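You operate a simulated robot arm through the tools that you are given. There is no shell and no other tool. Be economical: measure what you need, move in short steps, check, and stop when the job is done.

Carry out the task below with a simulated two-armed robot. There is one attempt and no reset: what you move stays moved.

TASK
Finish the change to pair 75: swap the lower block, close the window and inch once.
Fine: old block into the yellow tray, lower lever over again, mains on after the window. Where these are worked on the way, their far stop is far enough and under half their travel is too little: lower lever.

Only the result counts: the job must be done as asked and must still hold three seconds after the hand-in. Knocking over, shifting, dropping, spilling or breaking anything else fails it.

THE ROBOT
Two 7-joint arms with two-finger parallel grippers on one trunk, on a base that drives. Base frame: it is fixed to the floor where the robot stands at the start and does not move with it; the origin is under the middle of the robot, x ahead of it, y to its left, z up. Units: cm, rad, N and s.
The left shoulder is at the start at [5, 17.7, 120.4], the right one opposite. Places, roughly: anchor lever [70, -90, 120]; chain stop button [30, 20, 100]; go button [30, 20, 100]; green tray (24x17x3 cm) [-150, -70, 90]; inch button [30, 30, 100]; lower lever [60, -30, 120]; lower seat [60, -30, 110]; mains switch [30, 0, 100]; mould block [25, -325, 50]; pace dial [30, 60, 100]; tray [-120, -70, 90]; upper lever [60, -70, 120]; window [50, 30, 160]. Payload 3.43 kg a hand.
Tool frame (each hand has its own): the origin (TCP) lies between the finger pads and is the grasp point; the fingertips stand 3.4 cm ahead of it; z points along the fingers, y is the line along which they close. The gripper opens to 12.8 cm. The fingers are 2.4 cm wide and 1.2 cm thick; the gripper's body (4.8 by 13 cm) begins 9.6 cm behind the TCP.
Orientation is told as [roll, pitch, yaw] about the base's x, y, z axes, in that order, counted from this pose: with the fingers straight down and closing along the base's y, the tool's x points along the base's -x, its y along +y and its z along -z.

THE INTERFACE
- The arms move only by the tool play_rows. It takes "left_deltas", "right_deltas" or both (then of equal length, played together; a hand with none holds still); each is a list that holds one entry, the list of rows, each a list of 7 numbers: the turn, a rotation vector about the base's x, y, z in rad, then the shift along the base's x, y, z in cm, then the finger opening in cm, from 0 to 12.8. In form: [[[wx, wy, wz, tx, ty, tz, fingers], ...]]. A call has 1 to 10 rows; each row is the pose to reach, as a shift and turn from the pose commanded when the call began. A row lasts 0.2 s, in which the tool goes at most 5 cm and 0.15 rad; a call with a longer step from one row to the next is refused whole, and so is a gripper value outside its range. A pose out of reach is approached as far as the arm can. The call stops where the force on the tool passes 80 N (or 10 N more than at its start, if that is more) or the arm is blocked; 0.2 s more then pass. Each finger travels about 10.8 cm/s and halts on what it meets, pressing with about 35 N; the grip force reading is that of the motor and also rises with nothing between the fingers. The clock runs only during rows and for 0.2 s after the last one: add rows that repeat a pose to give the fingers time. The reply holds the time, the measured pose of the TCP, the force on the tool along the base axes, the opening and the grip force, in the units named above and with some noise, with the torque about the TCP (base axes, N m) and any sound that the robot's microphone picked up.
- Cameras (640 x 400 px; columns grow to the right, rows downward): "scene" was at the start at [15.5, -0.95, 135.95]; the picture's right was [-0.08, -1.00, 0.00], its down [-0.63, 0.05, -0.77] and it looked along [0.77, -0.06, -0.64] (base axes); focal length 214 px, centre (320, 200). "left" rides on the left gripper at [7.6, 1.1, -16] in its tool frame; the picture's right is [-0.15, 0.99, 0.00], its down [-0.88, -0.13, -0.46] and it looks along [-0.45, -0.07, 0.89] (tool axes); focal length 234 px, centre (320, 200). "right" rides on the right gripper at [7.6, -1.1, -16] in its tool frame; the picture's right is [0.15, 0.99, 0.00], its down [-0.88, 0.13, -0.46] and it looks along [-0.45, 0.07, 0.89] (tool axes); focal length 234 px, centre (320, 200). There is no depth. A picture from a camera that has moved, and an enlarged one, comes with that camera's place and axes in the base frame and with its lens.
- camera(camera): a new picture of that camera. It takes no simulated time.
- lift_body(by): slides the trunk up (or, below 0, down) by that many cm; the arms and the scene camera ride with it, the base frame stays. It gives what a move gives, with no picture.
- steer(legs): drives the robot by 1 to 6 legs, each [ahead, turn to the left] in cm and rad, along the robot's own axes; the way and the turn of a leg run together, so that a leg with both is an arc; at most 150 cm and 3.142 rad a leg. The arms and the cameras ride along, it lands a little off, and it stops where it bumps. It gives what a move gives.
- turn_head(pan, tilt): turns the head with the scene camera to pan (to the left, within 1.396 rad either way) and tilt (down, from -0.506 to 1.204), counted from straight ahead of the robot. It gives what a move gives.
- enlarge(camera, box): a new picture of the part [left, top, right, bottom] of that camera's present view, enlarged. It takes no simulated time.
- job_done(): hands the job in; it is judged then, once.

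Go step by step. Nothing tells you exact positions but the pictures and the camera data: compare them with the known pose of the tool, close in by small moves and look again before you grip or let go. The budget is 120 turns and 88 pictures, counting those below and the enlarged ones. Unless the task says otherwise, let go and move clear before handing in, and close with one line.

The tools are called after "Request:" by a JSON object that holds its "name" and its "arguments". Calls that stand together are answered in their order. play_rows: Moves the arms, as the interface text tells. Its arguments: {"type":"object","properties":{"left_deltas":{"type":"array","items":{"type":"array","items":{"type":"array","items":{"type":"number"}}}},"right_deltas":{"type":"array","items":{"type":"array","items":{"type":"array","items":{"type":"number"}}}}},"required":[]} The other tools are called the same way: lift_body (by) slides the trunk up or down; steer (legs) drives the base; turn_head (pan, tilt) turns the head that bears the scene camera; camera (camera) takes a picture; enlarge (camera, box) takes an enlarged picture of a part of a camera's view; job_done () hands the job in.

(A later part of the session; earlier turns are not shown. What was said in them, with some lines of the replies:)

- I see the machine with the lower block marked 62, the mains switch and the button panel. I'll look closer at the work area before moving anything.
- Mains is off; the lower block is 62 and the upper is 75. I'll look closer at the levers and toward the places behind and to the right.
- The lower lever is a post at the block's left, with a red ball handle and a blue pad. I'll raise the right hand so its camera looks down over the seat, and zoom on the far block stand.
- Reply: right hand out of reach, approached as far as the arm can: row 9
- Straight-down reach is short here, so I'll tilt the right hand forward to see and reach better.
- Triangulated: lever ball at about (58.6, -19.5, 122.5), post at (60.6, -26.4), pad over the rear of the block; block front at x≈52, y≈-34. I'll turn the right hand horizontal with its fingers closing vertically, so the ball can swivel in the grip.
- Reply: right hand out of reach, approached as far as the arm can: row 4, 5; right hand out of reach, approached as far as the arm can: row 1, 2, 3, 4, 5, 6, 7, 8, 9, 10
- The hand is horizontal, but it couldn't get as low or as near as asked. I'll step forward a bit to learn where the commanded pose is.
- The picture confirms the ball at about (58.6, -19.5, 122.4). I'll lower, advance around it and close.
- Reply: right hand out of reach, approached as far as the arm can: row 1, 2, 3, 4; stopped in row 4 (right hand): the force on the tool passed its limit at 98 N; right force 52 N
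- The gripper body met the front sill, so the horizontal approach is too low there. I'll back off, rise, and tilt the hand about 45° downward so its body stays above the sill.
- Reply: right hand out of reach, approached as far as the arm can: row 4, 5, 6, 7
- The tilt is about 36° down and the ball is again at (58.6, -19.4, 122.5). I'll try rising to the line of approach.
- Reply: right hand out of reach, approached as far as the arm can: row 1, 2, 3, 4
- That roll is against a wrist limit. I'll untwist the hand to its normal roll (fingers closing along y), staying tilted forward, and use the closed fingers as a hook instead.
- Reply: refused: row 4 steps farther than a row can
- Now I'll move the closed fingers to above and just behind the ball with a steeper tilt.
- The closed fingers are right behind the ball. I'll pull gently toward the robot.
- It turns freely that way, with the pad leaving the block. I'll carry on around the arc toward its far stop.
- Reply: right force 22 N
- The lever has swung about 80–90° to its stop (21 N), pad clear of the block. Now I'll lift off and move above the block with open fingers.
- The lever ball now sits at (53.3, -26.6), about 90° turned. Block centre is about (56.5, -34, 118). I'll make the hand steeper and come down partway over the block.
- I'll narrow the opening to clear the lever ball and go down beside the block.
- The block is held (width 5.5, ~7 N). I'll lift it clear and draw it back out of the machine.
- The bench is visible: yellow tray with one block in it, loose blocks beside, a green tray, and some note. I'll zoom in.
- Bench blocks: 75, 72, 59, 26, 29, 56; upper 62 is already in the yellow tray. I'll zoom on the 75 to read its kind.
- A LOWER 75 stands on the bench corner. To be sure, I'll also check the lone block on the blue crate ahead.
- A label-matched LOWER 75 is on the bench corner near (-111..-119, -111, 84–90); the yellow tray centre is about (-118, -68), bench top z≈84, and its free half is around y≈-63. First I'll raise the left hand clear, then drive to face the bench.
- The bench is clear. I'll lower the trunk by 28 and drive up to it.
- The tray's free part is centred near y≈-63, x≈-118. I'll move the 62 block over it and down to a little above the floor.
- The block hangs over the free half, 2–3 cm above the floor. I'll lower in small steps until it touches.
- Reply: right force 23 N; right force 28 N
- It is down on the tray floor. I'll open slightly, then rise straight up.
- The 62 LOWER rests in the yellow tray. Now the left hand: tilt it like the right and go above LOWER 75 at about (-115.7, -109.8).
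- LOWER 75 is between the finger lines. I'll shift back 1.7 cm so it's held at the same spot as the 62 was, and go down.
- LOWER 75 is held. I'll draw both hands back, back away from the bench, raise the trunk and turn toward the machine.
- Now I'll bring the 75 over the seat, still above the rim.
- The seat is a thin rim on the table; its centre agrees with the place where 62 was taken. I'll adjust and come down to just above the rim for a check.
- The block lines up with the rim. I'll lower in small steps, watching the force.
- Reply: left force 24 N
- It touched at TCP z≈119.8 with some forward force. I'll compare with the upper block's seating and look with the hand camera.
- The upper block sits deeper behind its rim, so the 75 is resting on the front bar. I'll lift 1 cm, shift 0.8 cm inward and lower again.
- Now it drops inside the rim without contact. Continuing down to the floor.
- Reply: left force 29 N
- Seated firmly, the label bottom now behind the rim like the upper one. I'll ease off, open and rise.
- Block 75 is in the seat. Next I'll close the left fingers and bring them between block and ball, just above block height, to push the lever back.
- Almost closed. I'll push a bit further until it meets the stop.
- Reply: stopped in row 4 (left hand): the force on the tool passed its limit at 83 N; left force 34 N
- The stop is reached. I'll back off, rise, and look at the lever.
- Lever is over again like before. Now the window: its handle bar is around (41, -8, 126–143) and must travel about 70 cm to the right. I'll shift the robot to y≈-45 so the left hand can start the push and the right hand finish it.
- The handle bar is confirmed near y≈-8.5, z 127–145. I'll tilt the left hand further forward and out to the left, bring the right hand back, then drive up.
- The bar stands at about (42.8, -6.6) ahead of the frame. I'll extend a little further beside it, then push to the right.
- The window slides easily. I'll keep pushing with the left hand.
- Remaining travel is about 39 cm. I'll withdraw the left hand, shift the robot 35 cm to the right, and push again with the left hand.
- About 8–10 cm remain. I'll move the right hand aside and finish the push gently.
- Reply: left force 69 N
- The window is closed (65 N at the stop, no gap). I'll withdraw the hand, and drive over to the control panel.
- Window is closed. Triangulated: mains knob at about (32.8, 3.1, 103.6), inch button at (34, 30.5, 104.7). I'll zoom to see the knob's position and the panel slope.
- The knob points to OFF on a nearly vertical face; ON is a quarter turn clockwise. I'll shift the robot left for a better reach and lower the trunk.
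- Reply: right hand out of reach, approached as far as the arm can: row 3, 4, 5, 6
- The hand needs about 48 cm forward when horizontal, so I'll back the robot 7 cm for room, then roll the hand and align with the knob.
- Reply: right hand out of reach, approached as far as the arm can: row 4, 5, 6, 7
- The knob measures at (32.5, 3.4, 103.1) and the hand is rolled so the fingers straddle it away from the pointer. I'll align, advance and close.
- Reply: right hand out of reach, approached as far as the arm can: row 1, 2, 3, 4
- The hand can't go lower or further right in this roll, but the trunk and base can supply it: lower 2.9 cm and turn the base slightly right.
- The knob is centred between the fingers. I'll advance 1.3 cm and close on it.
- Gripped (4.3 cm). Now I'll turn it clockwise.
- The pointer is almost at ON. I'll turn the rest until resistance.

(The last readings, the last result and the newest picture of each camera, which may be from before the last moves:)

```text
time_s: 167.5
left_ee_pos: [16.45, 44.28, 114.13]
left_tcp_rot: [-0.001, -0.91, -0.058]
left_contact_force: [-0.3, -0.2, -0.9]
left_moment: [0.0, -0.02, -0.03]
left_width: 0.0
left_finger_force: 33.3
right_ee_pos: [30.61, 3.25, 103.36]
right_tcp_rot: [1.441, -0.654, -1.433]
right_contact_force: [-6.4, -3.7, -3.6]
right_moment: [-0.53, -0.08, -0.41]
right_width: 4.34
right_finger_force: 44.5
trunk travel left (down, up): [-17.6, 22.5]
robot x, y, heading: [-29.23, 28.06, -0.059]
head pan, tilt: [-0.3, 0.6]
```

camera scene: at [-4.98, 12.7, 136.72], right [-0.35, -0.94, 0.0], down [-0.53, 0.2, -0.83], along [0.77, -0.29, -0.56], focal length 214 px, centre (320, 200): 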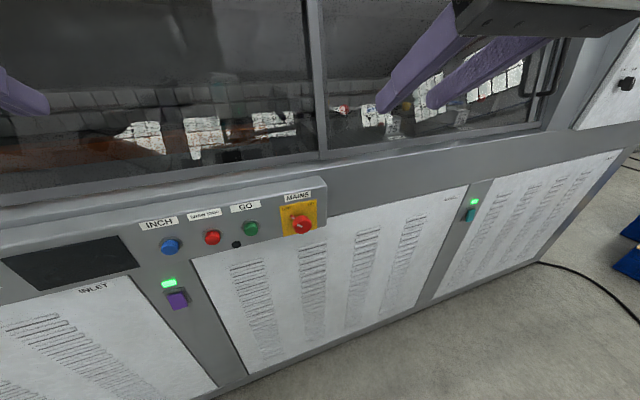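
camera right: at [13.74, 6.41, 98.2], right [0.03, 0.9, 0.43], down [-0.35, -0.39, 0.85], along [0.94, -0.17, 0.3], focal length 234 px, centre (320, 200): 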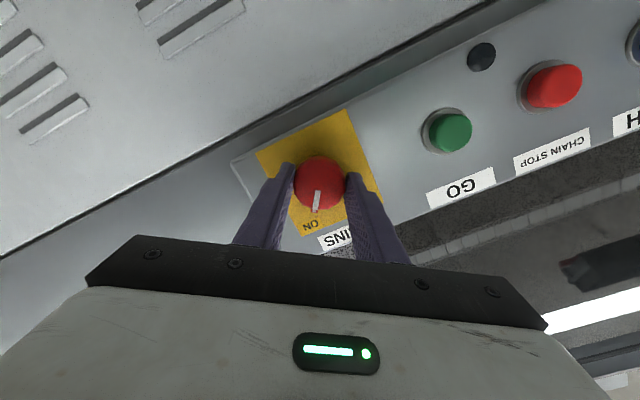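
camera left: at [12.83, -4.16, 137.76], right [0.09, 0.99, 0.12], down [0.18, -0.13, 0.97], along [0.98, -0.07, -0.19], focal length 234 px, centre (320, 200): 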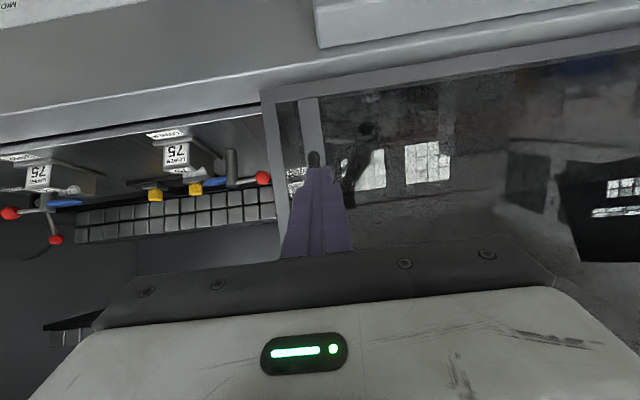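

It meets the stop. I'll let go, draw back and look with the scene camera.

Request:
{"name": "play_rows", "arguments": {"right_deltas": [[[-0.05, 0, 0, 0, 0, 0, 5], [-0.05, 0, 0, 0, 0, 0, 7.5], [-0.05, 0, 0, -1, 0, 0, 7.5], [-0.05, 0, 0, -5, 0, 0, 7.5], [-0.05, 0, 0, -9, -1, 1, 7.5], [-0.05, 0, 0, -10, -4, 4, 7.5]]]}}

Request:
{"name": "turn_head", "arguments": {"pan": -0.1, "tilt": 0.45}}

Request:
{"name": "camera", "arguments": {"camera": "scene"}}

```text
time_s: 168.9
left_ee_pos: [16.45, 44.23, 114.04]
left_tcp_rot: [0.0, -0.91, -0.055]
left_contact_force: [-0.4, 0.0, 0.1]
left_moment: [0.0, 0.02, -0.01]
left_width: 0.0
left_finger_force: 32.3
right_ee_pos: [20.45, -0.58, 107.13]
right_tcp_rot: [1.43, -0.706, -1.418]
right_contact_force: [0.8, -0.3, 0.9]
right_moment: [-0.02, 0.05, -0.01]
right_width: 7.51
right_finger_force: 0.0
trunk travel left (down, up): [-17.6, 22.5]
robot x, y, heading: [-29.04, 28.22, -0.059]
head pan, tilt: [-0.3, 0.6]
```

```text
time_s: 169.6
left_ee_pos: [16.53, 44.27, 114.12]
left_tcp_rot: [-0.002, -0.909, -0.058]
left_contact_force: [0.4, 0.3, 0.8]
left_moment: [-0.03, -0.01, -0.02]
left_width: 0.0
left_finger_force: 33.0
right_ee_pos: [20.6, -0.59, 107.02]
right_tcp_rot: [1.429, -0.703, -1.418]
right_contact_force: [-0.3, -0.3, 0.1]
right_moment: [0.01, 0.01, 0.0]
right_width: 7.49
right_finger_force: 0.2
trunk travel left (down, up): [-17.6, 22.5]
robot x, y, heading: [-29.18, 28.1, -0.052]
head pan, tilt: [-0.099, 0.45]
```

```text
5 pictures are left
camera scene: at [-13.22, 25.97, 118.16], right [-0.16, -0.99, 0.0], down [-0.43, 0.07, -0.9], along [0.89, -0.14, -0.44], focal length 214 px, centre (320, 200)
```

scene: 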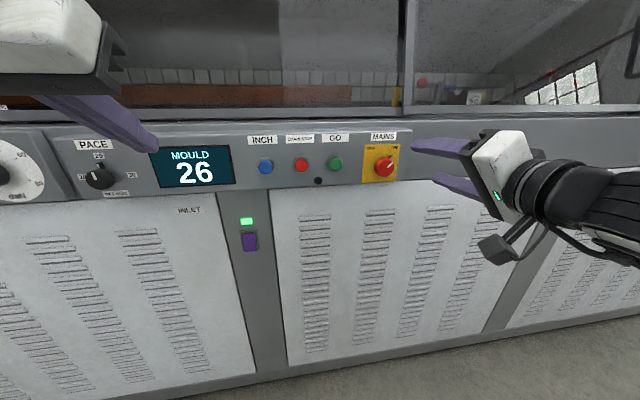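

Mains is on and the display is lit. The inch button is at about (34, 30.6, 104.4). I'll bring the left hand's closed fingertips in front of it.

Request:
{"name": "play_rows", "arguments": {"left_deltas": [[[0, -0.1, 0, 2, -3, -1.5, 0], [0, -0.2, 0, 4, -6, -3, 0], [0, -0.3, 0, 6, -9, -4.5, 0], [0, -0.4, 0, 8, -11.5, -6, 0], [0, -0.5, 0, 9.5, -13.7, -7.5, 0], [0, -0.5, 0, 10, -13.7, -9, 0], [0, -0.5, 0, 10, -13.7, -9, 0]]]}}

Request:
{"name": "camera", "arguments": {"camera": "left"}}

```text
time_s: 171.2
left_ee_pos: [26.45, 30.51, 105.15]
left_tcp_rot: [0.166, -1.408, -0.217]
left_contact_force: [1.1, 0.2, 0.9]
left_moment: [0.01, 0.02, -0.01]
left_width: 0.04
left_finger_force: 33.3
right_ee_pos: [20.5, -0.62, 107.13]
right_tcp_rot: [1.428, -0.703, -1.42]
right_contact_force: [0.5, 0.9, -0.4]
right_moment: [-0.01, 0.03, -0.03]
right_width: 7.49
right_finger_force: 0.0
trunk travel left (down, up): [-17.6, 22.5]
robot x, y, heading: [-28.96, 27.93, -0.057]
head pan, tilt: [-0.099, 0.45]
```

```text
4 pictures are left
camera left: at [9.6, 32.76, 100.15], right [0.07, 0.98, 0.17], down [-0.32, -0.14, 0.94], along [0.95, -0.12, 0.3], focal length 234 px, centre (320, 200)
```

left: 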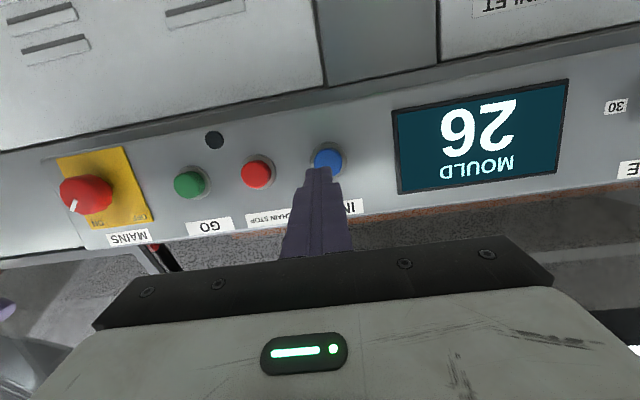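

Request:
{"name": "play_rows", "arguments": {"left_deltas": [[[0, 0, 0, 1, 0.5, -0.5, 0], [0, 0, 0, 2, 0.5, -0.5, 0], [0, 0, 0, 2.6, 0.5, -0.5, 0], [0, 0, 0, 3, 0.5, -0.5, 0]]]}}

```text
time_s: 172.2
left_ee_pos: [29.54, 31.08, 104.54]
left_tcp_rot: [0.17, -1.404, -0.218]
left_contact_force: [-0.1, -0.5, 0.0]
left_moment: [-0.01, -0.02, 0.0]
left_width: 0.0
left_finger_force: 33.2
right_ee_pos: [20.68, -0.51, 107.06]
right_tcp_rot: [1.429, -0.702, -1.419]
right_contact_force: [0.4, -0.3, -0.2]
right_moment: [0.03, 0.0, -0.04]
right_width: 7.52
right_finger_force: 0.0
trunk travel left (down, up): [-17.6, 22.5]
robot x, y, heading: [-29.18, 28.03, -0.059]
head pan, tilt: [-0.099, 0.45]
```

Request:
{"name": "play_rows", "arguments": {"left_deltas": [[[0, 0, 0, 0.4, 0, 0, 0], [0, 0, 0, 0.8, 0, 0, 0], [0, 0, 0, 1.1, 0, 0, 0]]]}}

```text
time_s: 173.0
left_ee_pos: [30.57, 31.13, 104.51]
left_tcp_rot: [0.172, -1.407, -0.219]
left_contact_force: [-11.5, 3.8, -2.5]
left_moment: [-0.11, 0.01, 0.11]
left_width: 0.01
left_finger_force: 32.7
right_ee_pos: [20.46, -0.54, 107.25]
right_tcp_rot: [1.431, -0.706, -1.421]
right_contact_force: [-0.3, 0.3, 0.0]
right_moment: [-0.01, -0.02, 0.01]
right_width: 7.49
right_finger_force: 0.0
trunk travel left (down, up): [-17.6, 22.5]
robot x, y, heading: [-29.29, 27.83, -0.055]
head pan, tilt: [-0.099, 0.45]
heard: click
```

A click was heard: the button is pressed. I'll release it straight back.

Request:
{"name": "play_rows", "arguments": {"left_deltas": [[[0, 0, 0, -1.5, 0, 0, 0], [0, 0, 0, -4, 0, 0, 0], [0, 0, 0, -7, 0, 0, 0], [0, 0, 0, -9, 2, 1, 0], [0, 0, 0, -9, 4, 3, 0]]]}}

Request:
{"name": "camera", "arguments": {"camera": "scene"}}

```text
time_s: 174.2
left_ee_pos: [21.71, 35.29, 107.63]
left_tcp_rot: [0.169, -1.407, -0.217]
left_contact_force: [-0.1, 0.2, 0.0]
left_moment: [-0.03, 0.01, 0.01]
left_width: 0.02
left_finger_force: 33.2
right_ee_pos: [20.57, -0.56, 107.11]
right_tcp_rot: [1.428, -0.703, -1.42]
right_contact_force: [-0.1, 0.0, -0.2]
right_moment: [0.0, 0.0, -0.02]
right_width: 7.5
right_finger_force: 0.1
trunk travel left (down, up): [-17.6, 22.5]
robot x, y, heading: [-29.12, 28.24, -0.053]
head pan, tilt: [-0.099, 0.45]
```

```text
3 pictures are left
camera scene: at [-13.22, 25.99, 118.17], right [-0.16, -0.99, 0.0], down [-0.43, 0.07, -0.9], along [0.89, -0.14, -0.44], focal length 214 px, centre (320, 200)
```

scene: 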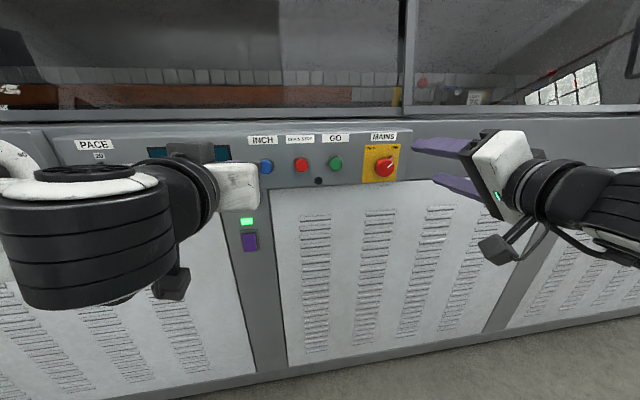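

I'll move the left hand aside and read the display.

Request:
{"name": "play_rows", "arguments": {"left_deltas": [[[0, 0.1, 0, -1, 3, 3, 0], [0, 0.2, 0, -2, 6, 6, 0], [0, 0.3, 0, -3, 9, 9, 0], [0, 0.4, 0, -4, 12, 12, 0]]]}}

Request:
{"name": "enlarge", "arguments": {"camera": "scene", "box": [60, 60, 420, 230]}}

```text
time_s: 175.2
left_ee_pos: [17.8, 47.35, 119.61]
left_tcp_rot: [0.01, -1.007, -0.069]
left_contact_force: [0.0, -0.3, -0.1]
left_moment: [-0.03, 0.01, 0.01]
left_width: 0.0
left_finger_force: 33.4
right_ee_pos: [20.55, -0.6, 107.08]
right_tcp_rot: [1.43, -0.704, -1.419]
right_contact_force: [0.0, -0.6, -0.5]
right_moment: [-0.02, -0.01, 0.04]
right_width: 7.47
right_finger_force: 0.1
trunk travel left (down, up): [-17.6, 22.5]
robot x, y, heading: [-29.25, 28.02, -0.058]
head pan, tilt: [-0.099, 0.45]
```

```text
1.78 times, centred on (240, 145) of scene
camera zoom: at [-13.23, 25.98, 118.17], right [-0.16, -0.99, 0.0], down [-0.43, 0.07, -0.9], along [0.89, -0.14, -0.43], focal length 381 px, centre (462, 298)
```

zoom: 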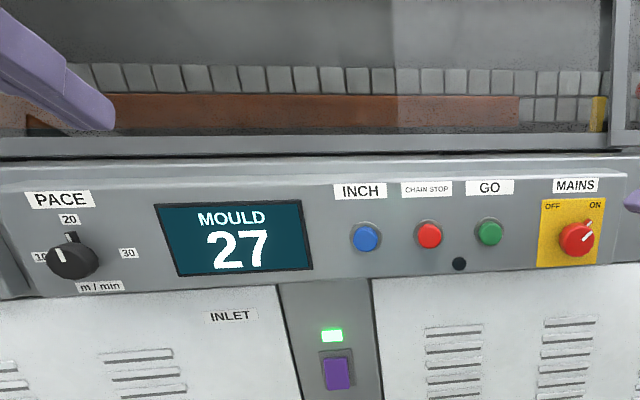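

The display went from 26 to 27, so the single inch registered; mains is ON, the window is closed and both hands are clear. I'm handing in.

Request:
{"name": "job_done", "arguments": {}}

```text
The job is handed in.
```

The change to pair 75 is finished and handed in. LOWER 75 is in the lower seat with its lever back over, and the old 62 is in the yellow tray. The window is closed, the mains went on after it, and I inched once (display 26 to 27).
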